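You operate a simulated robot arm through the tools that you are given. There is no shell and no other tool. Be economical: measure what you need, move in short steps, check, and stop when the job is done.

The job below is to be done with a simulated two-armed robot. You get a single attempt, and the scene is never put back.

TASK
Pick up the blue bottle with one hand, pass it to the other hand and put it on the shelf under the sorting table. Set down upright: blue bottle.

The check looks at the end state, three seconds after you hand in, the way a careful person would. Anything else that was tipped, shoved, dropped, spilled or broken makes it a failure.

THE ROBOT
Two 7-joint arms with three-finger grippers on one trunk, on a base that drives. Base frame: it is fixed to the floor where the robot stands at the start and does not move with it; the origin is under the middle of the robot, x ahead of it, y to its left, z up. Lengths are in mm, angles in degrees, forces in N, time in s.
The left shoulder is at the start at [86, 126, 1110], the right one opposite. With the tool pointing down near the work surface each hand reaches from about 380 to 860 mm from the robot's upright axis, wherever it stands, measured 20 degrees to its own side. Places, roughly: shelf under the sorting table [400, 700, 200]. Payload 2.94 kg a hand.
The tool frame of a hand sits at the grasp point between the pads (the TCP): z along the fingers, y along the line on which they close. The tips reach 30 mm beyond it. The gripper opens to 128 mm. The gripper's body begins 93 mm behind the TCP.
Orientation is that of the tool frame in the base frame, as a unit quaternion [w, x, y, z]. With the fingers straight down and closing along the base's y, the tool's x points along the base's -x, its y along +y and its z along -z.

THE INTERFACE
- The arms move only by the tool send_rows. It takes "left_plan", "right_plan" or both (then of equal length, played together; a hand with none holds still); each is a list of rows, each a list of 7 numbers: the shift along the tool's x, y, z in units of 300 mm (1.0 is 300 mm), then the turn, a rotation vector about the tool's x, y, z in units of 45 degrees (1.0 is 45 degrees), then the finger opening in mm, from 0 to 128. In form: [[x, y, z, rx, ry, rz, gripper], ...]. A call has 1 to 8 rows; each row is the pose to reach, as a shift and turn from the pose commanded when the call began, along the tool's axes at that moment. A call with a number of a shift or a turn outside -1 to 1 is refused whole. A row lasts 0.2 s, in which the tool goes at most 50 mm and 8.6 degrees; a call with a longer step from one row to the next is refused whole, and so is a gripper value outside its range. A pose out of reach is approached as far as the arm can. The call stops where the force on the tool passes 40 N (or 10 N more than at its start, if that is more) or the arm is blocked; 0.2 s more then pass. Each finger halts on what it meets, pressing with about 36 N; the grip force reading is that of the motor and also rises with nothing between the fingers. The clock runs only during rows and for 0.2 s after the last one: add rows that repeat a pose to give the fingers time. It gives the time, the measured TCP pose, the force on the tool (base axes), the opening and the grip force at its end, in the units of the frame above (readings bear some noise), with the torque about the TCP (base axes, N m) and any sound that the robot's microphone picked up.
- Cameras (640 x 400 px; columns grow to the right, rows downward): "scene" is now at [207.8, 39.1, 1267.3]; the picture's right is [0.43, -0.90, 0.00], its down [-0.56, -0.27, -0.78] and it looks along [0.71, 0.34, -0.62] (base axes); focal length 229 px, centre (320, 200). "left" rides on the left gripper at [69, 15, -120] in its tool frame; the picture's right is [-0.21, 0.98, 0.00], its down [-0.82, -0.18, -0.54] and it looks along [-0.53, -0.12, 0.84] (tool axes); focal length 251 px, centre (320, 200). "right" rides on the right gripper at [69, -15, -120] in its tool frame; the picture's right is [0.21, 0.98, 0.00], its down [-0.82, 0.18, -0.54] and it looks along [-0.53, 0.12, 0.84] (tool axes); focal length 251 px, centre (320, 200). There is no depth. A picture from a camera that has moved, and an enlarged one, comes with that camera's place and axes in the base frame and with its lens.
- camera(camera): a new picture of that camera. It takes no simulated time.
- lift_body(by): slides the trunk up (or, below 0, down) by that many mm; the arms and the scene camera ride with it, the base frame stays. It gives what a move gives, with no picture.
- base_move(legs): drives the robot by 1 to 6 legs, each [ahead, left, turn to the left] in mm, mm and degrees, along the robot's own axes; the way and the turn of a leg run together, so that a leg with both is an arc; at most 1500 mm and 180 degrees a leg. The arms and the cameras ride along, it lands a little off, and it stops where it bumps. It gives what a move gives.
- aim_head(pan, tilt): turns the head with the scene camera to pan (to the left, within 80 degrees either way) and tilt (down, from -29 to 69), counted from straight ahead of the robot. It gives what a move gives.
- close_up(camera, box): a new picture of the part [left, top, right, bottom] of that camera's present view, enlarged. It takes no simulated time.
- close_job(): hands the job in; it is judged then, once.

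Work in short steps. Places have to be worked out from the pictures, the camera data and where the tool is seen: move nearer, look again, correct. Check each grasp and each placing, and mend what went wrong. You have 120 turns and 88 pictures in all, those below and enlarged ones among them. Open the grippers and draw the arms clear of the work before you hand the job in, unless the task says otherwise; then end with one line.

The tools are called after "Request:" as name(argument=value, ...) on one line, values as JSON. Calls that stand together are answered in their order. send_rows: Moves the arms, as the interface text tells. Its arguments: {"type":"object","properties":{"left_plan":{"type":"array","items":{"type":"array","items":{"type":"number"}}},"right_plan":{"type":"array","items":{"type":"array","items":{"type":"number"}}}},"required":[]} The other tools are called the same way: lift_body (by) slides the trunk up or down; base_move (legs) drives the base; aim_head (pan, tilt) turns the head that bears the scene camera; camera (camera) takes a picture; close_up (camera, box) takes an enlarged picture of a part of a camera's view; close_job () hands the job in.

At the start:

```text
time_s: 0.0
left_tool_pos: [344.7, 455.9, 1116.1]
left_ee_rot: [0.0, 0.0, 1.0, 0.001]
left_force: [0.4, -0.5, -0.2]
left_torque: [-0.01, 0.04, 0.01]
left_gripper_width: 128.0
left_grasp_force: 0.0
right_tool_pos: [412.0, 41.6, 1073.2]
right_ee_rot: [-0.001, 0.0, 1.0, 0.0]
right_force: [-0.1, 0.1, 0.8]
right_torque: [-0.03, 0.02, 0.0]
right_gripper_width: 127.8
right_grasp_force: 0.1
trunk travel left (down, up): [-325.0, 222.0]
robot x, y, heading: [-0.4, -0.3, 0.1]
head pan, tilt: [25.7, 38.4]
```

scene: 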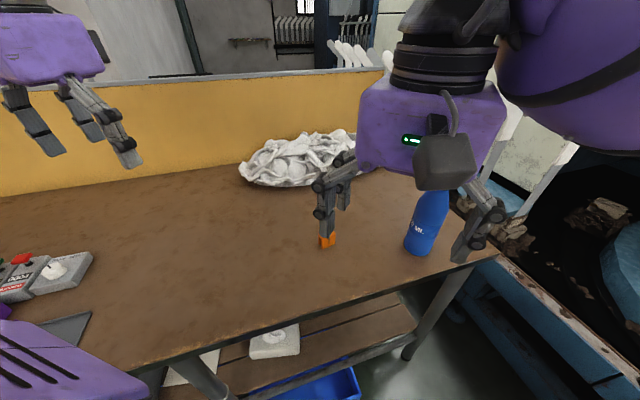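
right: 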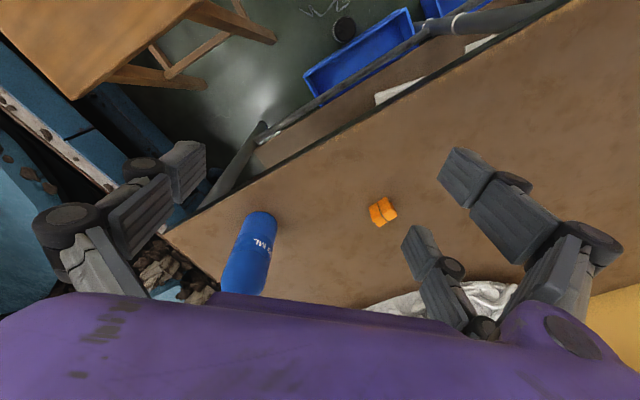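
left: 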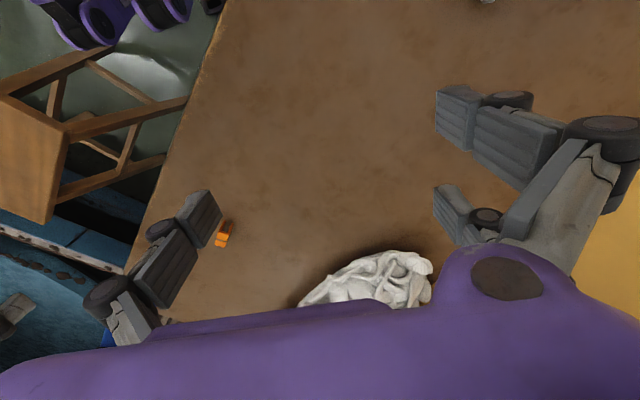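

The block in the three views puts the table top at about z=815 and the bottle near (670,-20). I look toward the shelf and the bottle next.

Request:
aim_head(pan=65, tilt=55)

Request:
camera(camera="scene")

Request:
aim_head(pan=0, tilt=40)

Request:
camera(camera="scene")

```text
time_s: 1.1
left_tool_pos: [346.0, 455.3, 1115.7]
left_ee_rot: [0.0, 0.0, 1.0, 0.0]
left_force: [0.5, 0.4, -0.7]
left_torque: [0.02, 0.02, 0.0]
left_gripper_width: 128.1
left_grasp_force: 0.1
right_tool_pos: [410.6, 43.4, 1074.2]
right_ee_rot: [-0.001, 0.0, 1.0, 0.0]
right_force: [-0.5, -0.3, -0.4]
right_torque: [-0.01, 0.0, -0.02]
right_gripper_width: 128.0
right_grasp_force: 0.1
trunk travel left (down, up): [-325.0, 222.0]
robot x, y, heading: [0.9, 1.6, -0.1]
head pan, tilt: [65.0, 55.0]
```

```text
84 pictures are left
camera scene: at [160.8, 67.1, 1244.3], right [0.91, -0.42, 0.0], down [-0.35, -0.74, -0.57], along [0.24, 0.52, -0.82], focal length 229 px, centre (320, 200)
```

scene: 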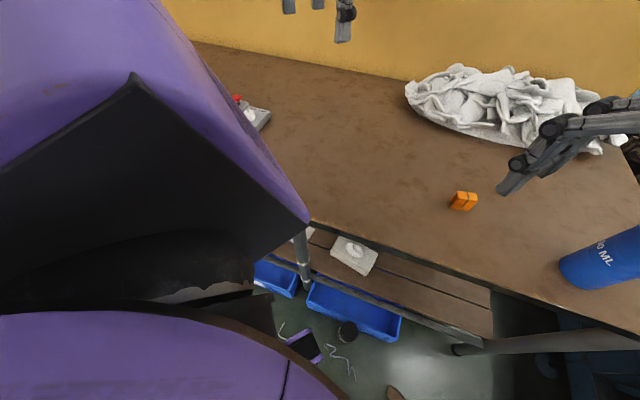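

```text
time_s: 2.4
left_tool_pos: [344.2, 455.1, 1115.9]
left_ee_rot: [-0.001, 0.0, 1.0, 0.0]
left_force: [0.4, 0.5, -0.7]
left_torque: [0.01, 0.04, 0.03]
left_gripper_width: 127.8
left_grasp_force: 0.2
right_tool_pos: [410.5, 42.6, 1073.5]
right_ee_rot: [0.0, 0.0, 1.0, 0.0]
right_force: [-0.2, 0.5, 0.9]
right_torque: [-0.01, 0.0, 0.03]
right_gripper_width: 127.9
right_grasp_force: 0.1
trunk travel left (down, up): [-325.0, 222.0]
robot x, y, heading: [-0.9, 0.7, 0.1]
head pan, tilt: [0.0, 40.0]
```

```text
83 pictures are left
camera scene: at [215.2, 1.9, 1264.9], right [0.0, -1.0, 0.0], down [-0.64, 0.0, -0.77], along [0.77, 0.0, -0.64], focal length 229 px, centre (320, 200)
```

scene: 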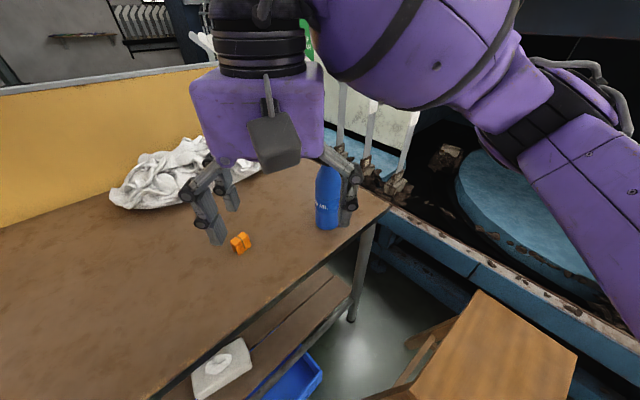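

The table front edge runs at about 45° to the robot, and the shelf is beneath with a white box on it. I raise the right hand out of the view so I can measure the bottle's full height.

Request:
send_rows(right_plan=[[0, 0, -0.16, 0, 0, 0, 128], [0, 0, -0.32, 0, 0, 0, 128], [0, 0, -0.48, 0, 0, 0, 128], [0, 0, -0.64, 0, 0, 0, 128]])

Request:
camera(camera="scene")

Request:
camera(camera="right")

```text
time_s: 3.4
left_tool_pos: [343.6, 456.2, 1116.1]
left_ee_rot: [0.0, 0.0, 1.0, 0.0]
left_force: [-0.7, 0.3, 0.2]
left_torque: [-0.05, -0.01, 0.04]
left_gripper_width: 127.8
left_grasp_force: 0.0
right_tool_pos: [406.2, 39.3, 1264.2]
right_ee_rot: [0.001, 0.0, 1.0, 0.001]
right_force: [-1.0, 0.2, 0.0]
right_torque: [-0.01, -0.03, 0.0]
right_gripper_width: 128.4
right_grasp_force: 0.0
trunk travel left (down, up): [-325.0, 222.0]
robot x, y, heading: [-5.1, -2.8, 0.0]
head pan, tilt: [0.0, 40.0]
```

```text
82 pictures are left
camera scene: at [213.8, 1.7, 1265.2], right [0.0, -1.0, 0.0], down [-0.64, 0.0, -0.77], along [0.77, 0.0, -0.64], focal length 229 px, centre (320, 200)
```

scene: 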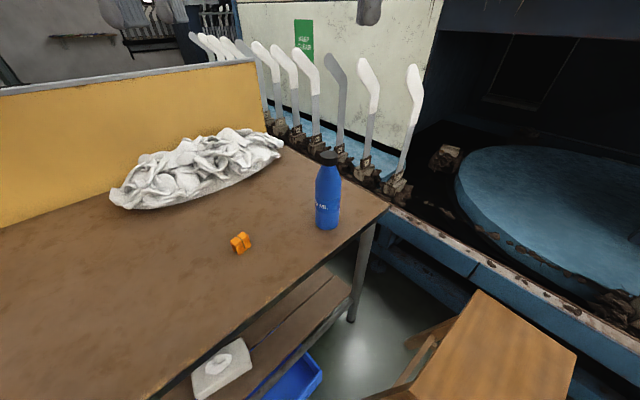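

```text
81 pictures are left
camera right: at [336.1, 23.6, 1383.8], right [-0.22, 0.98, 0.0], down [0.82, 0.18, 0.54], along [0.53, 0.12, -0.84], focal length 251 px, centre (320, 200)
```

right: 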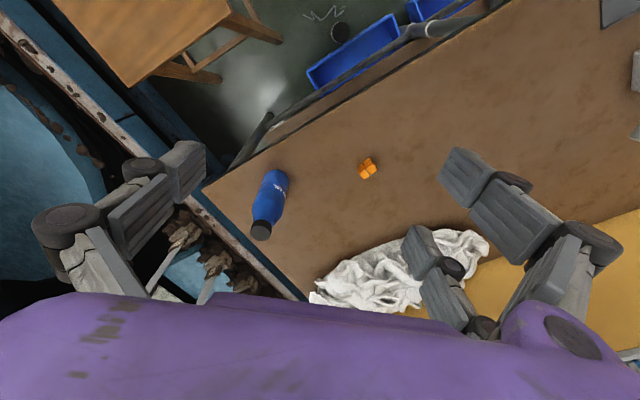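

The bottle is near (666,-20), roughly 205 mm tall with a black cap. I zoom in to get its profile.

Request:
close_up(camera="scene", box=[280, 140, 376, 240])

Request:
close_up(camera="right", box=[210, 150, 330, 250])

```text
4.00 times, centred on (328, 190) of scene
camera zoom: at [213.8, 1.7, 1265.2], right [0.0, -1.0, 0.0], down [-0.64, 0.0, -0.77], along [0.77, 0.0, -0.64], focal length 914 px, centre (288, 240)
```

zoom: 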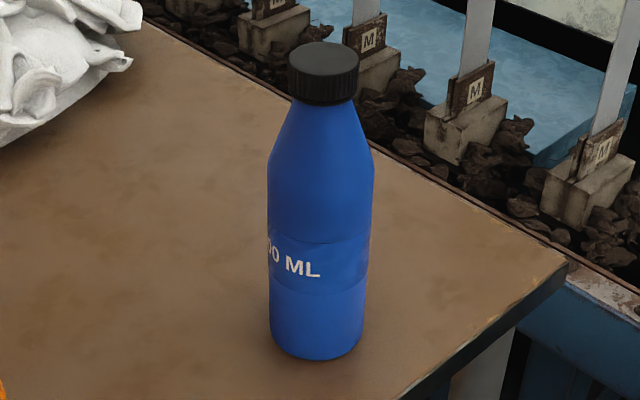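

```text
4.00 times, centred on (270, 200) of right
camera zoom: at [336.1, 23.6, 1383.8], right [-0.22, 0.98, 0.0], down [0.82, 0.18, 0.54], along [0.53, 0.12, -0.84], focal length 1006 px, centre (520, 200)
```

zoom: 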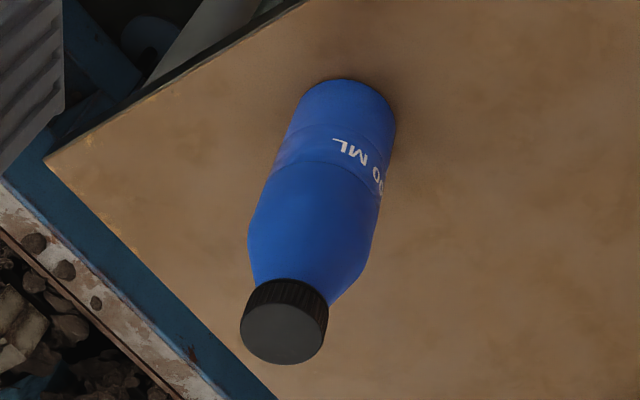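

Triangulating gives the cap top at z≈1023, the axis at (661,-19), a body diameter of 64 with straight sides up to z≈945, and the table at about 814. I move the open right hand above the bottle, pointing down.

Request:
send_rows(right_plan=[[-0.12, -0.027, 0.087, 0, 0, 0, 128], [-0.243, -0.055, 0.175, 0, 0, 0, 128], [-0.364, -0.083, 0.262, 0, 0, 0, 128], [-0.486, -0.11, 0.35, 0, 0, 0, 128], [-0.607, -0.138, 0.438, 0, 0, 0, 128], [-0.729, -0.165, 0.525, 0, 0, 0, 128], [-0.85, -0.193, 0.613, 0, 0, 0, 128], [-0.85, -0.193, 0.613, 0, 0, 0, 128]])

Request:
camera(camera="right")

Request:
camera(camera="scene")

```text
time_s: 5.2
left_tool_pos: [344.0, 456.3, 1115.6]
left_ee_rot: [0.0, 0.0, 1.0, 0.0]
left_force: [0.8, -0.7, 0.1]
left_torque: [-0.01, -0.03, -0.02]
left_gripper_width: 128.0
left_grasp_force: 0.0
right_tool_pos: [663.2, -15.7, 1085.3]
right_ee_rot: [0.001, 0.0, 1.0, 0.0]
right_force: [0.3, -0.2, -0.4]
right_torque: [0.01, -0.02, 0.03]
right_gripper_width: 128.0
right_grasp_force: 0.1
trunk travel left (down, up): [-325.0, 222.0]
robot x, y, heading: [3.0, 0.7, -0.2]
head pan, tilt: [0.0, 40.0]
```

```text
78 pictures are left
camera right: at [593.6, -32.0, 1203.9], right [-0.22, 0.98, 0.0], down [0.82, 0.18, 0.54], along [0.53, 0.12, -0.84], focal length 251 px, centre (320, 200)
```

right: 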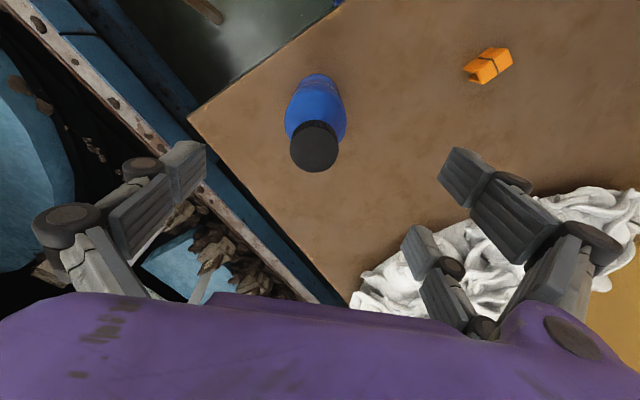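

```text
77 pictures are left
camera scene: at [214.5, 1.9, 1265.1], right [0.0, -1.0, 0.0], down [-0.64, 0.0, -0.77], along [0.77, 0.0, -0.64], focal length 229 px, centre (320, 200)
```

scene: 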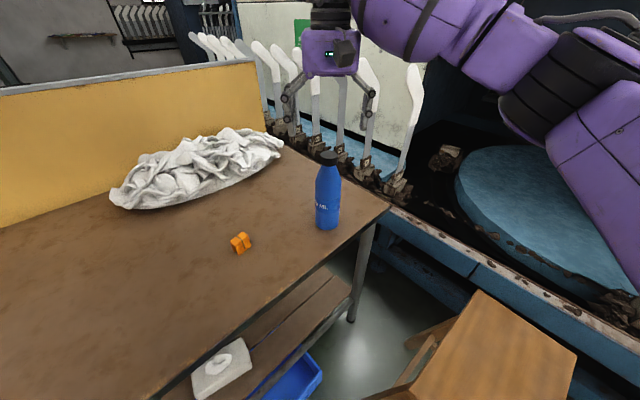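

The bottle is centred between the fingers at (662,-20). I descend straight down to TCP z≈945.

Request:
send_rows(right_plan=[[0, -0.012, 0.12, 0, 0, 0, 128], [0, -0.012, 0.24, 0, 0, 0, 128], [0, -0.012, 0.36, 0, 0, 0, 128], [0, -0.012, 0.467, 0, 0, 0, 128], [0, -0.012, 0.467, 0, 0, 0, 128]])

Request:
camera(camera="right")

Request:
close_up(camera="scene", box=[270, 80, 390, 240])

```text
time_s: 6.4
left_tool_pos: [344.6, 455.5, 1115.9]
left_ee_rot: [0.0, 0.0, 1.0, 0.0]
left_force: [-0.4, -0.4, 0.0]
left_torque: [-0.04, -0.01, 0.0]
left_gripper_width: 128.2
left_grasp_force: 0.0
right_tool_pos: [664.3, -17.6, 944.7]
right_ee_rot: [0.0, 0.0, 1.0, 0.0]
right_force: [0.4, 0.5, 0.3]
right_torque: [0.01, 0.0, 0.01]
right_gripper_width: 127.9
right_grasp_force: 0.0
trunk travel left (down, up): [-325.0, 222.0]
robot x, y, heading: [-2.6, 3.3, -0.0]
head pan, tilt: [0.0, 40.0]
```

```text
76 pictures are left
camera right: at [594.7, -33.8, 1063.5], right [-0.21, 0.98, 0.0], down [0.82, 0.18, 0.54], along [0.53, 0.12, -0.84], focal length 251 px, centre (320, 200)
```

right: 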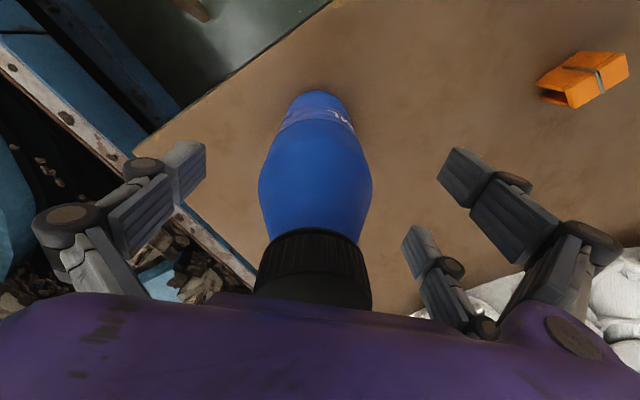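

```text
2.50 times, centred on (330, 160) of scene
camera zoom: at [214.9, 1.9, 1265.0], right [0.0, -1.0, 0.0], down [-0.64, 0.0, -0.77], along [0.77, 0.0, -0.64], focal length 571 px, centre (295, 300)
```

zoom: 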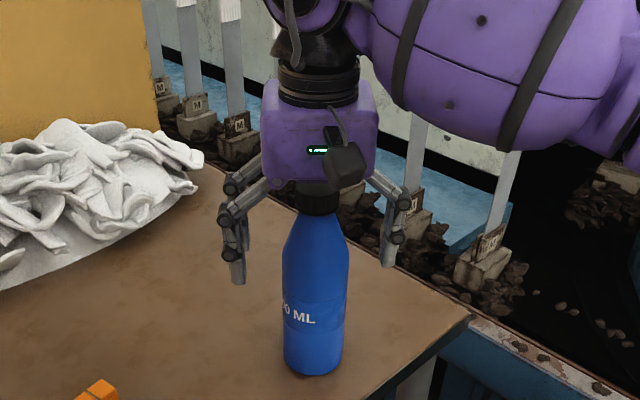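

Clear, with no contact. I go down 7 mm more and close.

Request:
send_rows(right_plan=[[0, -0.005, 0.023, 0, 0, 0, 128], [0, -0.005, 0.023, 0, 0, 0, 90], [0, -0.005, 0.023, 0, 0, 0, 70], [0, -0.005, 0.023, 0, 0, 0, 40], [0, -0.005, 0.023, 0, 0, 0, 40], [0, -0.005, 0.023, 0, 0, 0, 40]])

Request:
camera(camera="right")

```text
time_s: 7.8
left_tool_pos: [345.1, 455.6, 1114.5]
left_ee_rot: [0.0, 0.0, 1.0, 0.0]
left_force: [0.6, -0.1, -0.6]
left_torque: [0.01, -0.01, 0.01]
left_gripper_width: 128.0
left_grasp_force: 0.1
right_tool_pos: [665.4, -20.0, 936.7]
right_ee_rot: [0.0, 0.0, 1.0, 0.0]
right_force: [1.3, -2.7, 2.0]
right_torque: [-0.13, -0.15, -0.04]
right_gripper_width: 60.9
right_grasp_force: 36.0
trunk travel left (down, up): [-325.0, 222.0]
robot x, y, heading: [0.6, 0.2, 0.2]
head pan, tilt: [0.0, 40.0]
```

```text
74 pictures are left
camera right: at [596.2, -35.8, 1056.3], right [-0.21, 0.98, 0.0], down [0.82, 0.18, 0.54], along [0.53, 0.12, -0.84], focal length 251 px, centre (320, 200)
```

right: 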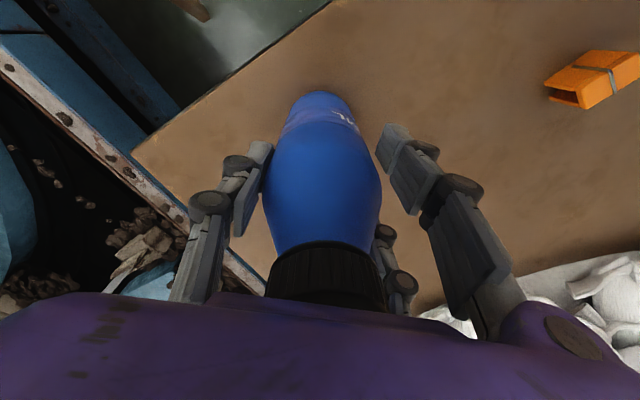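

It is gripped at a width of 61 mm with 36 N. I lift slowly to check it holds.

Request:
send_rows(right_plan=[[0, 0, -0.05, 0, 0, 0, 40], [0, 0, -0.15, 0, 0, 0, 40], [0, 0, -0.25, 0, 0, 0, 40], [0, 0, -0.35, 0, 0, 0, 40], [0, 0, -0.42, 0, 0, 0, 40], [0, 0, -0.45, 0, 0, 0, 40]])

Request:
camera(camera="scene")

```text
time_s: 9.2
left_tool_pos: [345.2, 456.5, 1114.9]
left_ee_rot: [0.0, 0.0, 1.0, 0.0]
left_force: [0.4, -0.8, -0.5]
left_torque: [0.0, -0.03, 0.02]
left_gripper_width: 128.2
left_grasp_force: 0.1
right_tool_pos: [665.6, -21.4, 1071.1]
right_ee_rot: [0.0, -0.001, 1.0, 0.0]
right_force: [0.9, 0.1, -4.5]
right_torque: [0.0, 0.02, 0.01]
right_gripper_width: 61.1
right_grasp_force: 36.2
trunk travel left (down, up): [-325.0, 222.0]
robot x, y, heading: [1.1, 1.3, -0.1]
head pan, tilt: [0.0, 40.0]
```

```text
73 pictures are left
camera scene: at [215.5, 1.8, 1264.9], right [0.0, -1.0, 0.0], down [-0.64, 0.0, -0.77], along [0.77, 0.0, -0.64], focal length 229 px, centre (320, 200)
```

scene: 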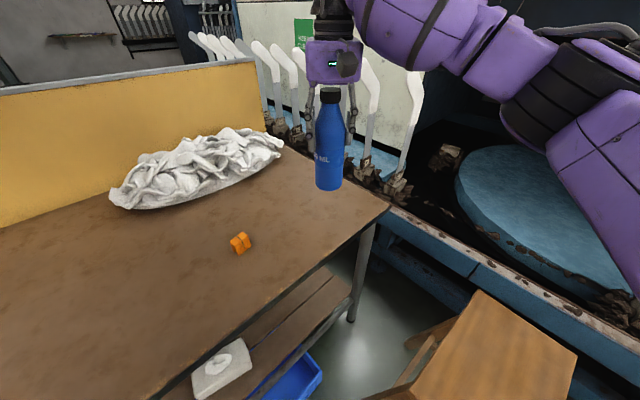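

The bottle is held firmly at about 4.5 N weight. I bring it to the handover spot at (600,100) with right TCP z≈1003, so the bottle bottom is at about 880.

Request:
send_rows(right_plan=[[0.04, 0.07, 0.04, 0, 0, 0, 40], [0.085, 0.155, 0.087, 0, 0, 0, 40], [0.13, 0.24, 0.135, 0, 0, 0, 40], [0.175, 0.325, 0.182, 0, 0, 0, 40], [0.21, 0.385, 0.217, 0, 0, 0, 40], [0.22, 0.403, 0.227, 0, 0, 0, 40]])

Request:
aim_head(pan=15, tilt=30)

Request:
camera(camera="scene")

```text
time_s: 10.6
left_tool_pos: [344.2, 456.3, 1115.3]
left_ee_rot: [0.0, 0.0, 1.0, 0.0]
left_force: [-0.6, -0.5, 0.4]
left_torque: [0.01, 0.0, -0.01]
left_gripper_width: 127.8
left_grasp_force: 0.0
right_tool_pos: [600.6, 101.6, 1001.8]
right_ee_rot: [0.001, 0.0, 1.0, 0.0]
right_force: [0.1, -0.1, -4.7]
right_torque: [-0.04, 0.04, -0.01]
right_gripper_width: 61.3
right_grasp_force: 35.7
trunk travel left (down, up): [-325.0, 222.0]
robot x, y, heading: [-4.1, 1.8, -0.5]
head pan, tilt: [0.0, 40.0]
```

```text
time_s: 11.4
left_tool_pos: [344.7, 455.9, 1114.9]
left_ee_rot: [0.0, -0.001, 1.0, 0.0]
left_force: [0.1, -0.9, 0.2]
left_torque: [0.0, 0.02, -0.02]
left_gripper_width: 127.8
left_grasp_force: 0.0
right_tool_pos: [600.9, 100.7, 1000.8]
right_ee_rot: [0.0, 0.0, 1.0, 0.0]
right_force: [-0.4, -0.8, -3.3]
right_torque: [-0.05, 0.02, 0.03]
right_gripper_width: 60.9
right_grasp_force: 36.2
trunk travel left (down, up): [-325.0, 222.0]
robot x, y, heading: [-0.9, 2.5, 0.1]
head pan, tilt: [15.0, 30.0]
```

```text
72 pictures are left
camera scene: at [217.9, 25.2, 1280.2], right [0.26, -0.97, 0.0], down [-0.48, -0.13, -0.87], along [0.84, 0.22, -0.5], focal length 229 px, centre (320, 200)
```

scene: 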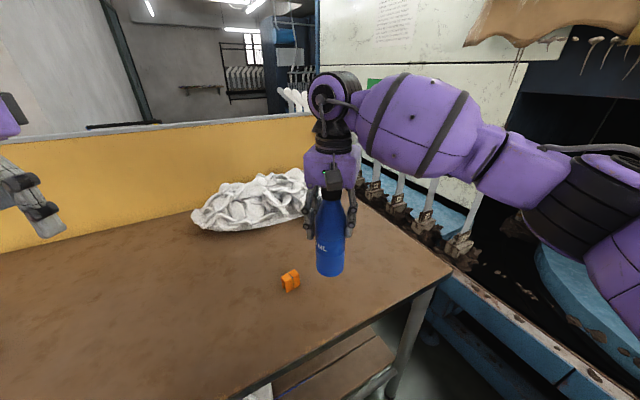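

I start the left hand toward the pre-grasp while pitching it 45° forward, and narrow it to 100.

Request:
send_rows(left_plan=[[-0.058, -0.098, 0.03, 0, -0.166, 0, 100], [-0.117, -0.196, 0.061, 0, -0.333, 0, 100], [-0.175, -0.293, 0.092, 0, -0.5, 0, 100], [-0.233, -0.391, 0.122, 0, -0.667, 0, 100], [-0.292, -0.489, 0.153, 0, -0.833, 0, 100], [-0.35, -0.587, 0.183, 0, -1.0, 0, 100], [-0.35, -0.587, 0.183, 0, -1.0, 0, 100]])

Request:
camera(camera="scene")

Request:
camera(camera="left")

```text
time_s: 13.0
left_tool_pos: [456.2, 314.7, 1091.2]
left_ee_rot: [0.382, 0.002, 0.924, -0.001]
left_force: [-0.1, 0.0, 0.1]
left_torque: [0.03, 0.04, 0.0]
left_gripper_width: 99.9
left_grasp_force: 0.0
left hand out of reach, approached as far as the arm can: row 5, 6, 7
right_tool_pos: [599.9, 101.7, 1002.7]
right_ee_rot: [-0.001, 0.001, 1.0, 0.0]
right_force: [0.2, 0.0, -5.2]
right_torque: [0.0, 0.04, 0.0]
right_gripper_width: 61.0
right_grasp_force: 35.8
trunk travel left (down, up): [-325.0, 222.0]
robot x, y, heading: [1.3, -1.3, 0.0]
head pan, tilt: [15.0, 30.0]
```

```text
71 pictures are left
camera scene: at [217.9, 25.2, 1280.2], right [0.26, -0.97, 0.0], down [-0.48, -0.13, -0.87], along [0.84, 0.22, -0.5], focal length 229 px, centre (320, 200)
```

scene: 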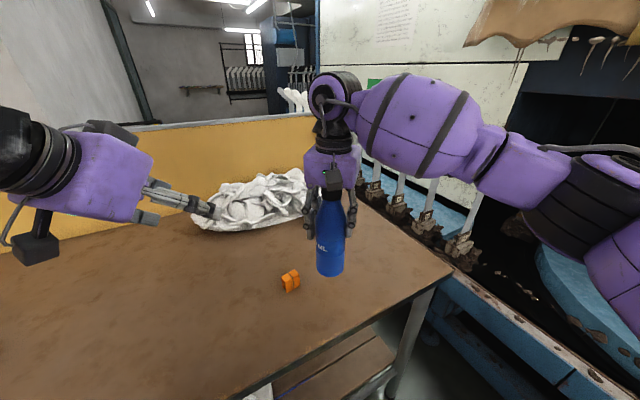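

```text
70 pictures are left
camera left: at [321.0, 329.4, 1126.9], right [0.15, 0.98, 0.15], down [0.2, -0.18, 0.96], along [0.97, -0.12, -0.22], focal length 251 px, centre (320, 200)
```

left: 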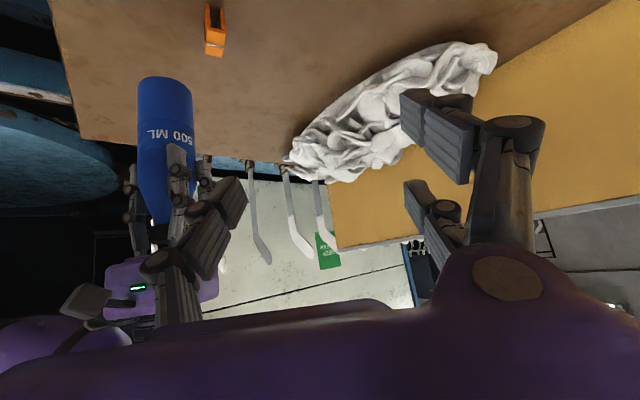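

The left wrist was too near its shoulder for that pose. I move the handover spot out to x=710 and bring the left hand to a pre-grasp short of the bottle.

Request:
send_rows(right_plan=[[-0.08, 0, 0, 0, 0, 0, 40], [-0.16, 0, 0, 0, 0, 0, 40], [-0.24, 0, 0, 0, 0, 0, 40], [-0.31, 0, 0, 0, 0, 0, 40], [-0.35, 0, 0, 0, 0, 0, 40], [-0.367, 0, 0, 0, 0, 0, 40], [-0.367, 0, 0, 0, 0, 0, 40]])

Request:
send_rows(left_plan=[[-0.03, 0, 0.08, 0, -0.05, 0, 100], [-0.07, 0, 0.18, 0, -0.1, 0, 100], [-0.12, 0, 0.3, 0, -0.156, 0, 100], [-0.15, -0.1, 0.36, 0, -0.156, 0, 100], [-0.15, -0.2, 0.36, 0, -0.156, 0, 100], [-0.15, -0.2, 0.36, 0, -0.156, 0, 100]])

Request:
camera(camera="scene")

Request:
camera(camera="left")

```text
time_s: 14.6
left_tool_pos: [454.9, 314.2, 1090.6]
left_ee_rot: [0.382, 0.001, 0.924, -0.001]
left_force: [-0.1, 1.0, 0.5]
left_torque: [0.01, 0.01, -0.02]
left_gripper_width: 100.2
left_grasp_force: 0.0
right_tool_pos: [709.2, 99.7, 1002.0]
right_ee_rot: [0.0, 0.001, 1.0, 0.0]
right_force: [-0.9, 0.1, -4.4]
right_torque: [-0.03, 0.02, 0.01]
right_gripper_width: 61.1
right_grasp_force: 35.5
trunk travel left (down, up): [-325.0, 222.0]
robot x, y, heading: [3.1, -2.6, -0.4]
head pan, tilt: [15.0, 30.0]
```

```text
time_s: 16.0
left_tool_pos: [563.1, 253.9, 1044.3]
left_ee_rot: [0.438, 0.0, 0.899, 0.0]
left_force: [0.5, -1.1, 0.7]
left_torque: [-0.01, -0.02, -0.05]
left_gripper_width: 99.9
left_grasp_force: 0.0
right_tool_pos: [709.4, 101.6, 1001.3]
right_ee_rot: [0.0, 0.0, 1.0, 0.0]
right_force: [0.1, 0.1, -4.4]
right_torque: [-0.02, 0.04, 0.0]
right_gripper_width: 61.0
right_grasp_force: 36.1
trunk travel left (down, up): [-325.0, 222.0]
robot x, y, heading: [1.6, 2.2, -0.0]
head pan, tilt: [15.0, 30.0]
```

```text
69 pictures are left
camera scene: at [218.0, 26.0, 1280.2], right [0.26, -0.97, 0.0], down [-0.48, -0.13, -0.87], along [0.84, 0.22, -0.5], focal length 229 px, centre (320, 200)
```

scene: 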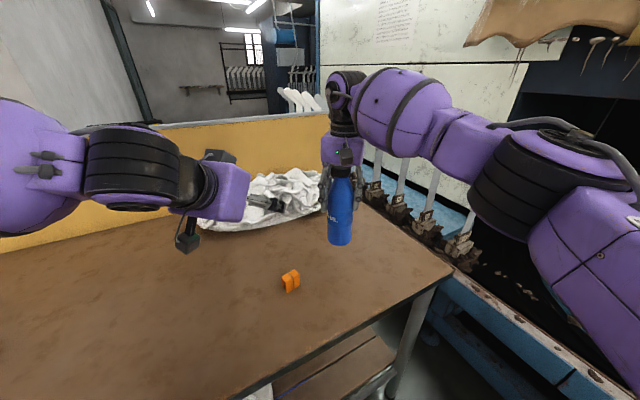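

```text
68 pictures are left
camera left: at [424.5, 269.4, 1063.8], right [0.13, 0.98, 0.17], down [0.08, -0.18, 0.98], along [0.99, -0.12, -0.1], focal length 251 px, centre (320, 200)
```

left: 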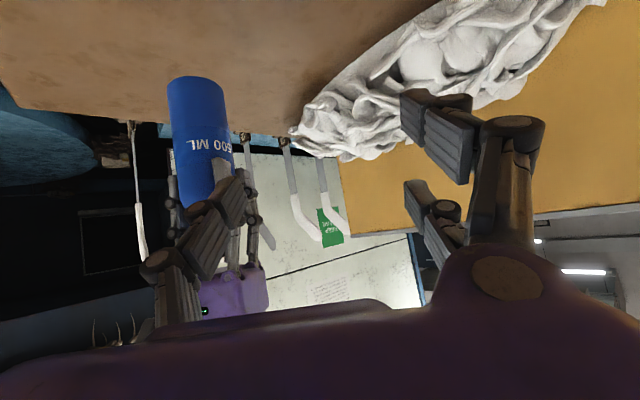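

Left TCP is at (563,254,1044), pitched 38° down. I slide it to the pre-grasp (623,101,995), in line with the bottle.

Request:
send_rows(left_plan=[[0, -0.12, 0.06, 0, 0, 0, 100], [0.002, -0.25, 0.125, 0, 0, 0, 100], [0.003, -0.37, 0.185, 0, 0, 0, 100], [0.005, -0.47, 0.235, 0, 0, 0, 100], [0.005, -0.51, 0.258, 0, 0, 0, 100], [0.005, -0.51, 0.258, 0, 0, 0, 100]])

Request:
camera(camera="scene")

Request:
camera(camera="left")

Request:
camera(camera="right")

```text
time_s: 17.4
left_tool_pos: [621.2, 98.3, 998.9]
left_ee_rot: [0.438, 0.001, 0.899, 0.0]
left_force: [-0.9, 0.6, -0.3]
left_torque: [-0.03, 0.01, 0.0]
left_gripper_width: 99.7
left_grasp_force: 0.0
right_tool_pos: [709.6, 100.1, 1003.3]
right_ee_rot: [0.0, 0.0, 1.0, 0.0]
right_force: [-0.7, -0.5, -4.0]
right_torque: [0.01, 0.01, -0.01]
right_gripper_width: 60.5
right_grasp_force: 36.4
trunk travel left (down, up): [-325.0, 222.0]
robot x, y, heading: [2.6, -2.1, 0.1]
head pan, tilt: [15.0, 30.0]
```

```text
67 pictures are left
camera scene: at [217.8, 25.1, 1280.3], right [0.26, -0.97, 0.0], down [-0.48, -0.13, -0.87], along [0.84, 0.22, -0.5], focal length 229 px, centre (320, 200)
```

scene: 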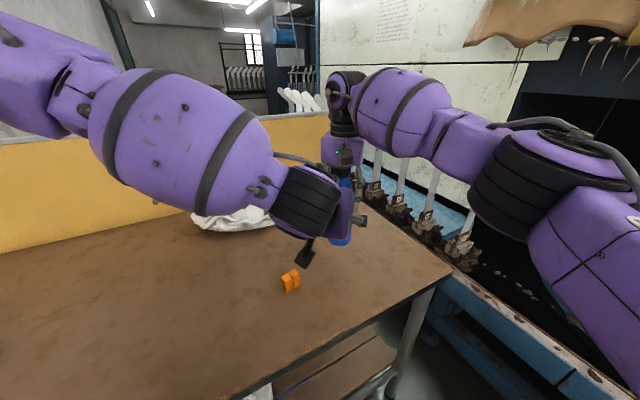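

```text
66 pictures are left
camera left: at [482.3, 114.0, 1018.1], right [0.13, 0.98, 0.17], down [0.08, -0.18, 0.98], along [0.99, -0.12, -0.1], focal length 251 px, centre (320, 200)
```

left: 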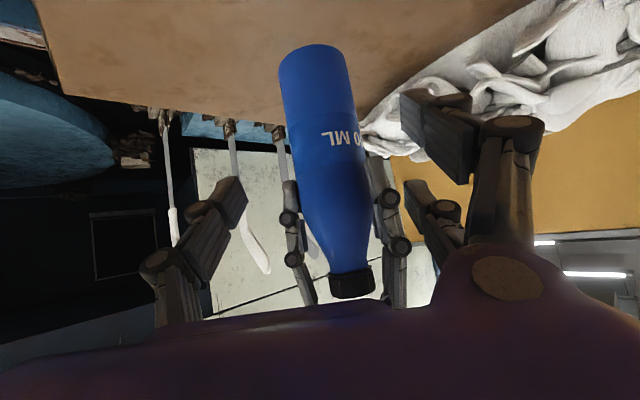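

```text
65 pictures are left
camera right: at [639.7, 84.8, 1121.5], right [-0.21, 0.98, 0.0], down [0.82, 0.18, 0.54], along [0.53, 0.12, -0.84], focal length 251 px, centre (320, 200)
```

right: 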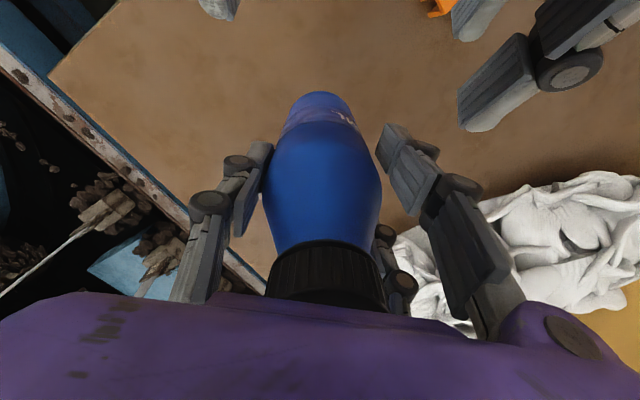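

Aligned. I advance 113 mm along the tool axis around the lower bottle, stopping before closing to check.

Request:
send_rows(left_plan=[[0, 0.007, 0.11, 0, 0, 0, 100], [0, 0.007, 0.22, 0, 0, 0, 100], [0.003, 0.007, 0.32, 0, 0, 0, 100], [0.003, 0.007, 0.377, 0, 0, 0, 100], [0.003, 0.007, 0.377, 0, 0, 0, 100]])

Request:
camera(camera="left")

Request:
camera(camera="right")

```text
time_s: 18.6
left_tool_pos: [701.3, 116.8, 939.9]
left_ee_rot: [0.44, 0.0, 0.898, 0.001]
left_force: [-0.2, -0.7, 0.6]
left_torque: [0.01, 0.0, 0.0]
left_gripper_width: 99.9
left_grasp_force: 0.1
left hand out of reach, approached as far as the arm can: row 3, 4, 5
right_tool_pos: [708.8, 100.2, 1002.2]
right_ee_rot: [0.001, 0.0, 1.0, 0.0]
right_force: [-0.3, -0.2, -3.8]
right_torque: [-0.01, -0.02, 0.07]
right_gripper_width: 61.2
right_grasp_force: 35.9
trunk travel left (down, up): [-325.0, 222.0]
robot x, y, heading: [1.7, 2.4, 0.1]
head pan, tilt: [15.0, 30.0]
```

```text
64 pictures are left
camera left: at [563.6, 132.6, 959.1], right [0.13, 0.98, 0.17], down [0.08, -0.18, 0.98], along [0.99, -0.12, -0.1], focal length 251 px, centre (320, 200)
```

left: 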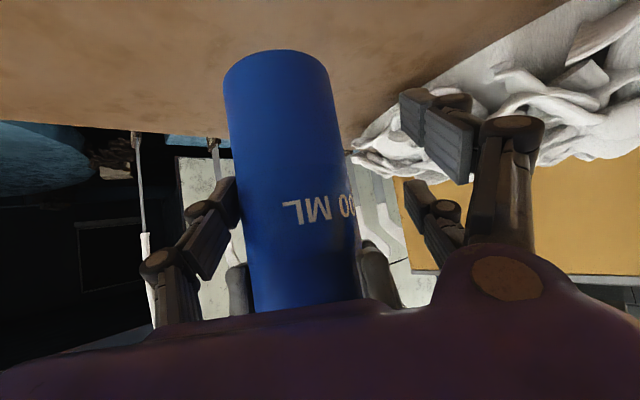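

```text
63 pictures are left
camera right: at [639.5, 84.6, 1121.7], right [-0.21, 0.98, 0.0], down [0.82, 0.18, 0.54], along [0.53, 0.12, -0.84], focal length 251 px, centre (320, 200)
```

right: 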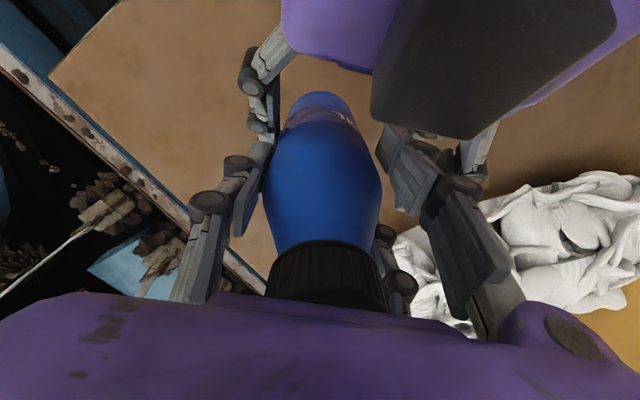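

The left hand stopped at a reach limit at (701,117,940), 17 mm off laterally and not touching. I shift the bottle with the right hand into the centre of the left fingers and slightly up.

Request:
send_rows(right_plan=[[0.01, 0.02, -0.01, 0, 0, 0, 40], [0.02, 0.04, -0.02, 0, 0, 0, 40], [0.02, 0.056, -0.027, 0, 0, 0, 40], [0.02, 0.056, -0.027, 0, 0, 0, 40]])

Request:
camera(camera="left")

Request:
camera(camera="right")

```text
time_s: 19.6
left_tool_pos: [701.3, 117.3, 939.0]
left_ee_rot: [0.438, 0.001, 0.899, 0.0]
left_force: [-0.2, -0.2, 0.6]
left_torque: [-0.04, 0.04, 0.0]
left_gripper_width: 100.2
left_grasp_force: 0.0
right_tool_pos: [704.5, 116.2, 1008.8]
right_ee_rot: [0.0, 0.0, 1.0, -0.001]
right_force: [0.9, -0.9, -4.9]
right_torque: [-0.03, 0.03, -0.01]
right_gripper_width: 61.0
right_grasp_force: 36.3
trunk travel left (down, up): [-325.0, 222.0]
robot x, y, heading: [1.1, 2.4, -0.1]
head pan, tilt: [15.0, 30.0]
```

```text
62 pictures are left
camera left: at [563.7, 132.7, 958.9], right [0.13, 0.98, 0.17], down [0.08, -0.18, 0.98], along [0.99, -0.12, -0.1], focal length 251 px, centre (320, 200)
```

left: 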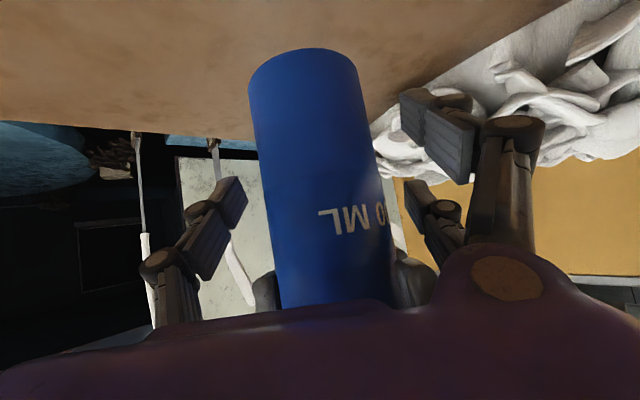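

```text
61 pictures are left
camera right: at [635.1, 101.5, 1128.7], right [-0.21, 0.98, 0.0], down [0.82, 0.18, 0.54], along [0.53, 0.12, -0.84], focal length 251 px, centre (320, 200)
```

right: 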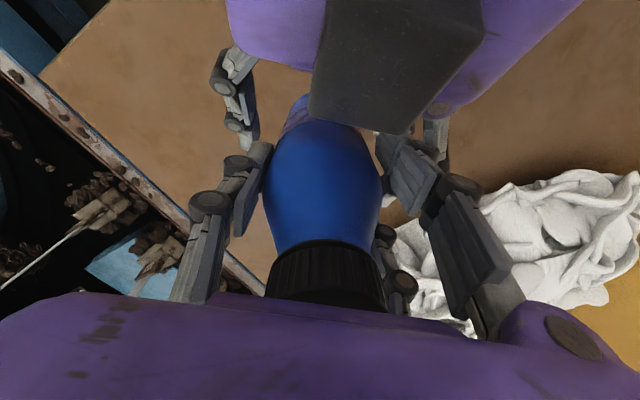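

The bottle is now centred between the left fingers. I close the left hand on it.

Request:
send_rows(left_plan=[[0, 0, 0, 0, 0, 0, 80], [0, 0, 0, 0, 0, 0, 60], [0, 0, 0, 0, 0, 0, 40], [0, 0, 0, 0, 0, 0, 40], [0, 0, 0, 0, 0, 0, 40]])

Request:
camera(camera="left")

```text
time_s: 20.8
left_tool_pos: [701.1, 120.2, 939.4]
left_ee_rot: [0.438, -0.002, 0.899, 0.001]
left_force: [-13.6, 31.7, 6.9]
left_torque: [-4.49, -0.08, -1.93]
left_gripper_width: 74.4
left_grasp_force: 36.1
right_tool_pos: [706.8, 116.3, 1009.7]
right_ee_rot: [0.001, 0.002, 1.0, -0.001]
right_force: [13.4, -30.8, -11.6]
right_torque: [2.29, -0.87, 1.99]
right_gripper_width: 61.2
right_grasp_force: 36.1
trunk travel left (down, up): [-325.0, 222.0]
robot x, y, heading: [-2.1, 0.9, 0.1]
head pan, tilt: [15.0, 30.0]
```

```text
60 pictures are left
camera left: at [563.9, 134.0, 958.7], right [0.13, 0.98, 0.17], down [0.08, -0.18, 0.98], along [0.99, -0.11, -0.1], focal length 251 px, centre (320, 200)
```

left: 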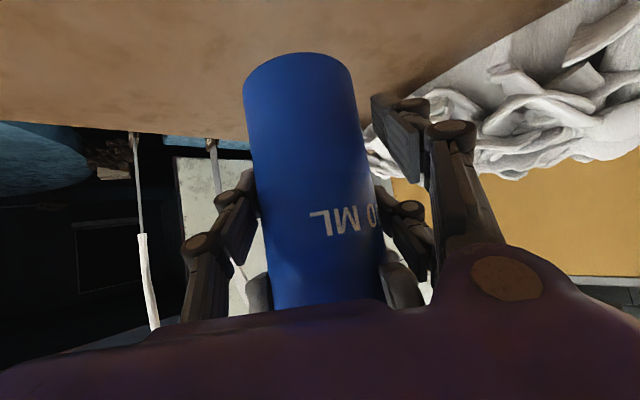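

The force and torque pattern shows the left hand's upper +y finger met the right hand's finger: each gripper has two fingers on its +y side, about 33 mm either side of centre. I open the left hand and back it out. A level left hand should fit below the right fingertips.

Request:
send_rows(left_plan=[[0, 0, 0, 0, 0, 0, 90], [0, 0, 0, 0, 0, 0, 104], [0, 0, -0.1, 0, 0, 0, 104], [0, 0, -0.25, 0, 0, 0, 104], [0, 0, -0.4, 0, 0, 0, 104], [0, 0.05, -0.5, 0, 0, 0, 104]])

Request:
camera(camera="left")

Request:
camera(camera="right")

```text
time_s: 22.2
left_tool_pos: [584.0, 132.4, 1033.1]
left_ee_rot: [0.439, 0.0, 0.899, 0.001]
left_force: [-0.2, -0.4, 0.1]
left_torque: [-0.03, 0.0, -0.05]
left_gripper_width: 104.1
left_grasp_force: 0.4
right_tool_pos: [703.1, 117.9, 1010.1]
right_ee_rot: [0.0, 0.0, 1.0, 0.0]
right_force: [0.2, -0.8, -4.9]
right_torque: [-0.04, -0.02, 0.02]
right_gripper_width: 60.6
right_grasp_force: 36.1
trunk travel left (down, up): [-325.0, 222.0]
robot x, y, heading: [-1.6, -0.5, -0.5]
head pan, tilt: [15.0, 30.0]
```

```text
59 pictures are left
camera left: at [445.2, 147.2, 1051.5], right [0.13, 0.98, 0.17], down [0.08, -0.18, 0.98], along [0.99, -0.12, -0.1], focal length 251 px, centre (320, 200)
```

left: 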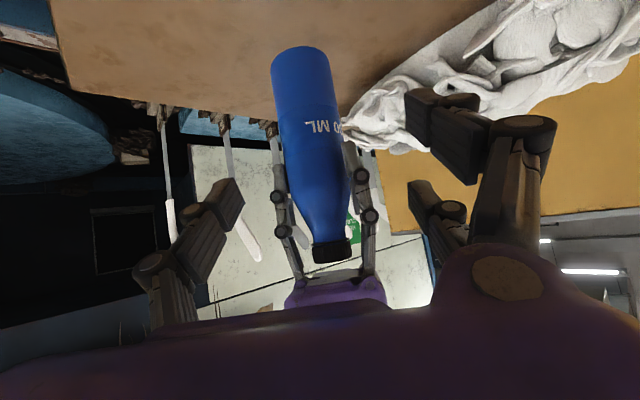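

```text
58 pictures are left
camera right: at [634.1, 102.6, 1129.4], right [-0.22, 0.98, 0.0], down [0.82, 0.18, 0.54], along [0.53, 0.12, -0.84], focal length 251 px, centre (320, 200)
```

right: 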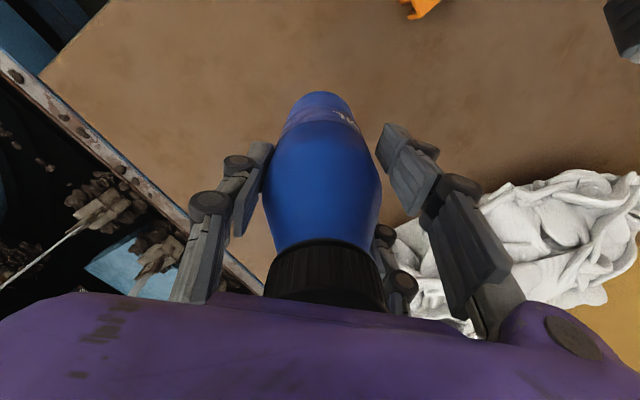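

The bottle is still held upright with no slip. With the left hand well clear, I test whether it can go nearly level at a useful pose.

Request:
send_rows(left_plan=[[0, 0.15, 0, 0, -0.18, 0, 104], [0, 0.3, 0, 0, -0.36, 0, 104], [-0.05, 0.4, 0.05, 0, -0.53, 0, 104], [-0.1, 0.45, 0.1, 0, -0.7, 0, 104], [-0.1, 0.45, 0.1, 0, -0.73, 0, 104]])

Request:
camera(camera="scene")

```text
time_s: 23.4
left_tool_pos: [626.1, 269.3, 1038.6]
left_ee_rot: [0.675, 0.0, 0.737, 0.0]
left_force: [0.7, 0.2, -0.3]
left_torque: [-0.01, 0.0, -0.01]
left_gripper_width: 104.0
left_grasp_force: 0.0
right_tool_pos: [704.3, 115.4, 1010.2]
right_ee_rot: [0.0, -0.001, 1.0, 0.0]
right_force: [0.1, -0.8, -3.5]
right_torque: [-0.01, 0.01, 0.03]
right_gripper_width: 61.3
right_grasp_force: 36.1
trunk travel left (down, up): [-325.0, 222.0]
robot x, y, heading: [4.2, 3.8, 0.0]
head pan, tilt: [15.0, 30.0]
```

```text
57 pictures are left
camera scene: at [217.8, 25.1, 1280.3], right [0.26, -0.97, 0.0], down [-0.48, -0.13, -0.87], along [0.84, 0.22, -0.5], focal length 229 px, centre (320, 200)
```

scene: 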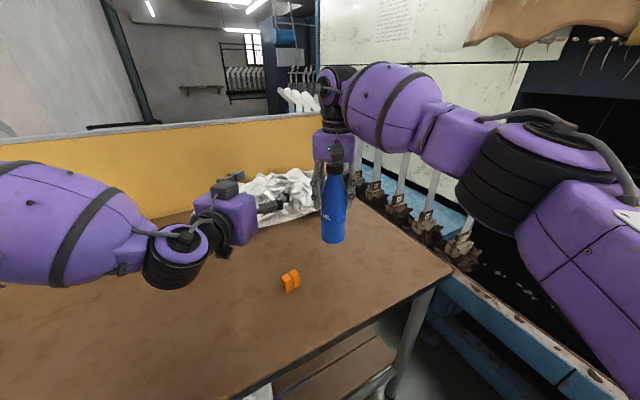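

Near-level (5°) is reachable for the left hand. To leave room for it, I set the bottle back on the table to regrasp it about 13 mm higher with the right hand.

Request:
send_rows(right_plan=[[0, 0, 0.07, 0, 0, 0, 40], [0, 0, 0.15, 0, 0, 0, 40], [0, 0, 0.2, 0, 0, 0, 40], [0, 0, 0.225, 0, 0, 0, 40], [0, 0, 0.235, 0, 0, 0, 40], [0, 0, 0.239, 0, 0, 0, 40], [0, 0, 0.239, 0, 0, 0, 40]])

```text
time_s: 25.0
left_tool_pos: [626.0, 268.7, 1037.4]
left_ee_rot: [0.674, 0.0, 0.738, 0.001]
left_force: [-0.5, 0.0, -0.6]
left_torque: [-0.03, 0.01, 0.01]
left_gripper_width: 103.6
left_grasp_force: 0.1
right_tool_pos: [705.4, 116.5, 936.7]
right_ee_rot: [0.0, -0.001, 1.0, 0.0]
right_force: [-0.2, -0.1, -3.8]
right_torque: [0.0, 0.01, 0.03]
right_gripper_width: 61.1
right_grasp_force: 35.9
trunk travel left (down, up): [-325.0, 222.0]
robot x, y, heading: [0.0, 1.4, -0.0]
head pan, tilt: [15.0, 30.0]
```

Still carrying the weight, so I step down 1 mm at a time.

Request:
send_rows(right_plan=[[0, 0, 0.0035, 0, 0, 0, 40], [0, 0, 0.0035, 0, 0, 0, 40]])

Request:
send_rows(right_plan=[[0, 0, 0.0035, 0, 0, 0, 40], [0, 0, 0.0035, 0, 0, 0, 40]])

```text
time_s: 25.6
left_tool_pos: [626.7, 268.3, 1039.0]
left_ee_rot: [0.675, 0.0, 0.738, 0.0]
left_force: [0.7, -0.3, -0.1]
left_torque: [0.0, 0.03, 0.02]
left_gripper_width: 103.8
left_grasp_force: 0.0
right_tool_pos: [706.6, 116.4, 937.5]
right_ee_rot: [0.0, 0.0, 1.0, 0.0]
right_force: [-0.6, -1.3, -2.0]
right_torque: [-0.08, 0.14, 0.05]
right_gripper_width: 60.7
right_grasp_force: 35.7
trunk travel left (down, up): [-325.0, 222.0]
robot x, y, heading: [-1.4, -2.5, 0.2]
head pan, tilt: [15.0, 30.0]
```

```text
time_s: 26.2
left_tool_pos: [625.7, 267.9, 1039.1]
left_ee_rot: [0.675, 0.0, 0.738, 0.001]
left_force: [-0.4, -0.1, -0.3]
left_torque: [-0.01, -0.02, 0.0]
left_gripper_width: 104.0
left_grasp_force: 0.1
right_tool_pos: [704.9, 115.2, 937.7]
right_ee_rot: [0.001, 0.0, 1.0, 0.0]
right_force: [2.9, -3.2, 5.6]
right_torque: [-0.27, -0.06, 0.02]
right_gripper_width: 60.9
right_grasp_force: 36.0
trunk travel left (down, up): [-325.0, 222.0]
robot x, y, heading: [-1.0, 1.3, 0.2]
head pan, tilt: [15.0, 30.0]
```

The bottle is standing (force now upward). I open a little, rise 14 mm, re-close and lift.

Request:
send_rows(right_plan=[[0, 0, 0, 0, 0, 0, 74], [0, 0, 0, 0, 0, 0, 84], [0, 0, -0.024, 0, 0, 0, 84], [0, 0, -0.047, 0, 0, 0, 84], [0, 0, -0.047, 0, 0, 0, 60], [0, 0, -0.047, 0, 0, 0, 40], [0, 0, -0.047, 0, 0, 0, 40], [0, 0, -0.047, 0, 0, 0, 40]])

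Request:
camera(camera="right")

```text
time_s: 28.0
left_tool_pos: [625.6, 267.7, 1037.3]
left_ee_rot: [0.675, 0.0, 0.738, 0.0]
left_force: [0.2, -0.1, -0.1]
left_torque: [-0.02, -0.02, 0.02]
left_gripper_width: 103.8
left_grasp_force: 0.0
right_tool_pos: [704.0, 116.8, 948.6]
right_ee_rot: [0.0, 0.0, 1.0, 0.001]
right_force: [-1.0, -2.1, 1.6]
right_torque: [-0.18, 0.08, -0.02]
right_gripper_width: 61.5
right_grasp_force: 35.8
trunk travel left (down, up): [-325.0, 222.0]
robot x, y, heading: [-0.4, 2.7, -0.1]
head pan, tilt: [15.0, 30.0]
```

```text
56 pictures are left
camera right: at [634.2, 101.5, 1068.6], right [-0.21, 0.98, 0.0], down [0.82, 0.18, 0.54], along [0.53, 0.12, -0.84], focal length 251 px, centre (320, 200)
```

right: 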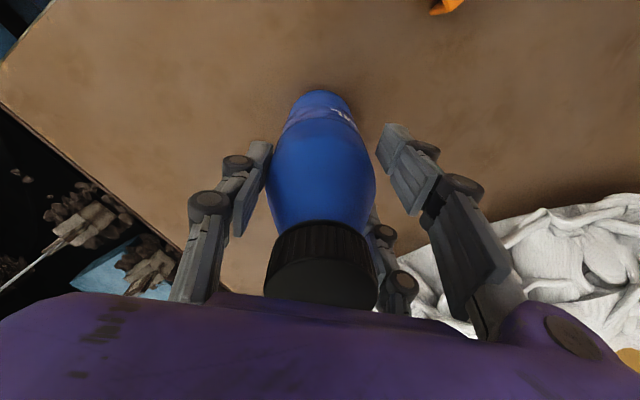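

Regripped at TCP height 135 above the base, fingertips at about 105. I lift to z≈1065 and shift left to y≈155.

Request:
send_rows(right_plan=[[0, 0, -0.05, 0, 0, 0, 40], [0, 0, -0.15, 0, 0, 0, 40], [0, 0.03, -0.25, 0, 0, 0, 40], [0, 0.08, -0.33, 0, 0, 0, 40], [0, 0.12, -0.38, 0, 0, 0, 40], [0, 0.13, -0.387, 0, 0, 0, 40], [0, 0.13, -0.387, 0, 0, 0, 40]])

Request:
camera(camera="left")

```text
time_s: 29.6
left_tool_pos: [626.7, 269.9, 1037.6]
left_ee_rot: [0.675, 0.0, 0.738, 0.0]
left_force: [1.1, -0.7, 0.2]
left_torque: [0.04, -0.01, 0.01]
left_gripper_width: 103.9
left_grasp_force: 0.2
right_tool_pos: [703.7, 155.2, 1065.8]
right_ee_rot: [0.0, 0.0, 1.0, 0.0]
right_force: [-0.4, 0.3, -4.7]
right_torque: [0.0, 0.02, 0.03]
right_gripper_width: 61.4
right_grasp_force: 36.2
trunk travel left (down, up): [-325.0, 222.0]
robot x, y, heading: [-2.8, -1.1, 0.1]
head pan, tilt: [15.0, 30.0]
```

```text
55 pictures are left
camera left: at [500.3, 284.3, 979.9], right [0.02, 0.98, 0.21], down [-0.47, -0.18, 0.87], along [0.89, -0.12, 0.45], focal length 251 px, centre (320, 200)
```

left: 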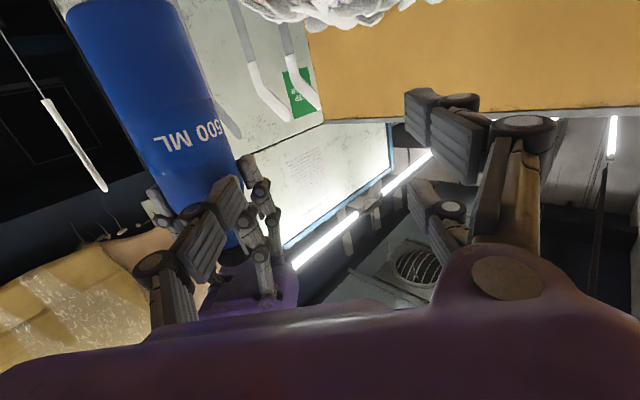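

Bottle bottom ≈931. I line the left hand up at pre-grasp (594,155,991).

Request:
send_rows(left_plan=[[0.05, -0.03, -0.09, 0, 0, 0, 104], [0.13, -0.12, -0.093, 0, 0, 0, 104], [0.162, -0.26, -0.093, 0, 0, 0, 104], [0.162, -0.38, -0.093, 0, 0, 0, 104], [0.162, -0.38, -0.093, 0, 0, 0, 104]])

Request:
camera(camera="left")

Request:
camera(camera="scene")

```text
time_s: 30.8
left_tool_pos: [595.0, 154.8, 993.4]
left_ee_rot: [0.674, 0.0, 0.738, 0.0]
left_force: [0.4, 0.6, -0.7]
left_torque: [0.01, 0.02, 0.01]
left_gripper_width: 104.1
left_grasp_force: 0.1
right_tool_pos: [704.3, 156.8, 1066.3]
right_ee_rot: [0.0, 0.0, 1.0, 0.0]
right_force: [-0.1, 0.1, -3.7]
right_torque: [-0.03, 0.01, -0.01]
right_gripper_width: 61.6
right_grasp_force: 36.0
trunk travel left (down, up): [-325.0, 222.0]
robot x, y, heading: [-0.2, 6.1, -0.2]
head pan, tilt: [15.0, 30.0]
```

```text
54 pictures are left
camera left: at [468.8, 169.5, 935.7], right [0.02, 0.98, 0.21], down [-0.46, -0.18, 0.87], along [0.89, -0.12, 0.45], focal length 251 px, centre (320, 200)
```

left: 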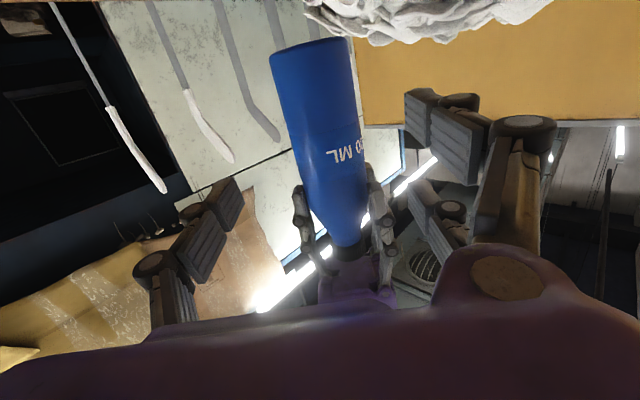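

```text
53 pictures are left
camera scene: at [217.9, 25.9, 1280.2], right [0.26, -0.97, 0.0], down [-0.48, -0.13, -0.87], along [0.84, 0.22, -0.5], focal length 229 px, centre (320, 200)
```

scene: 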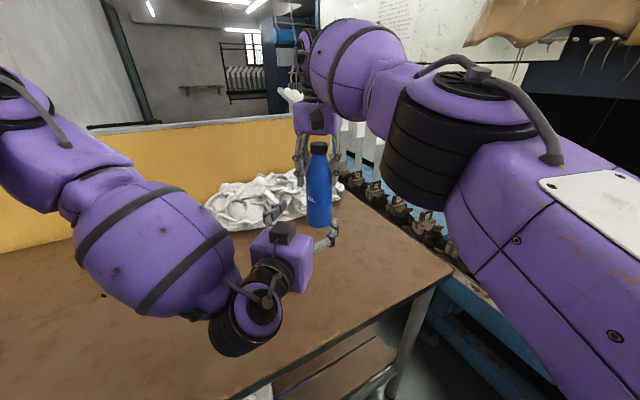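

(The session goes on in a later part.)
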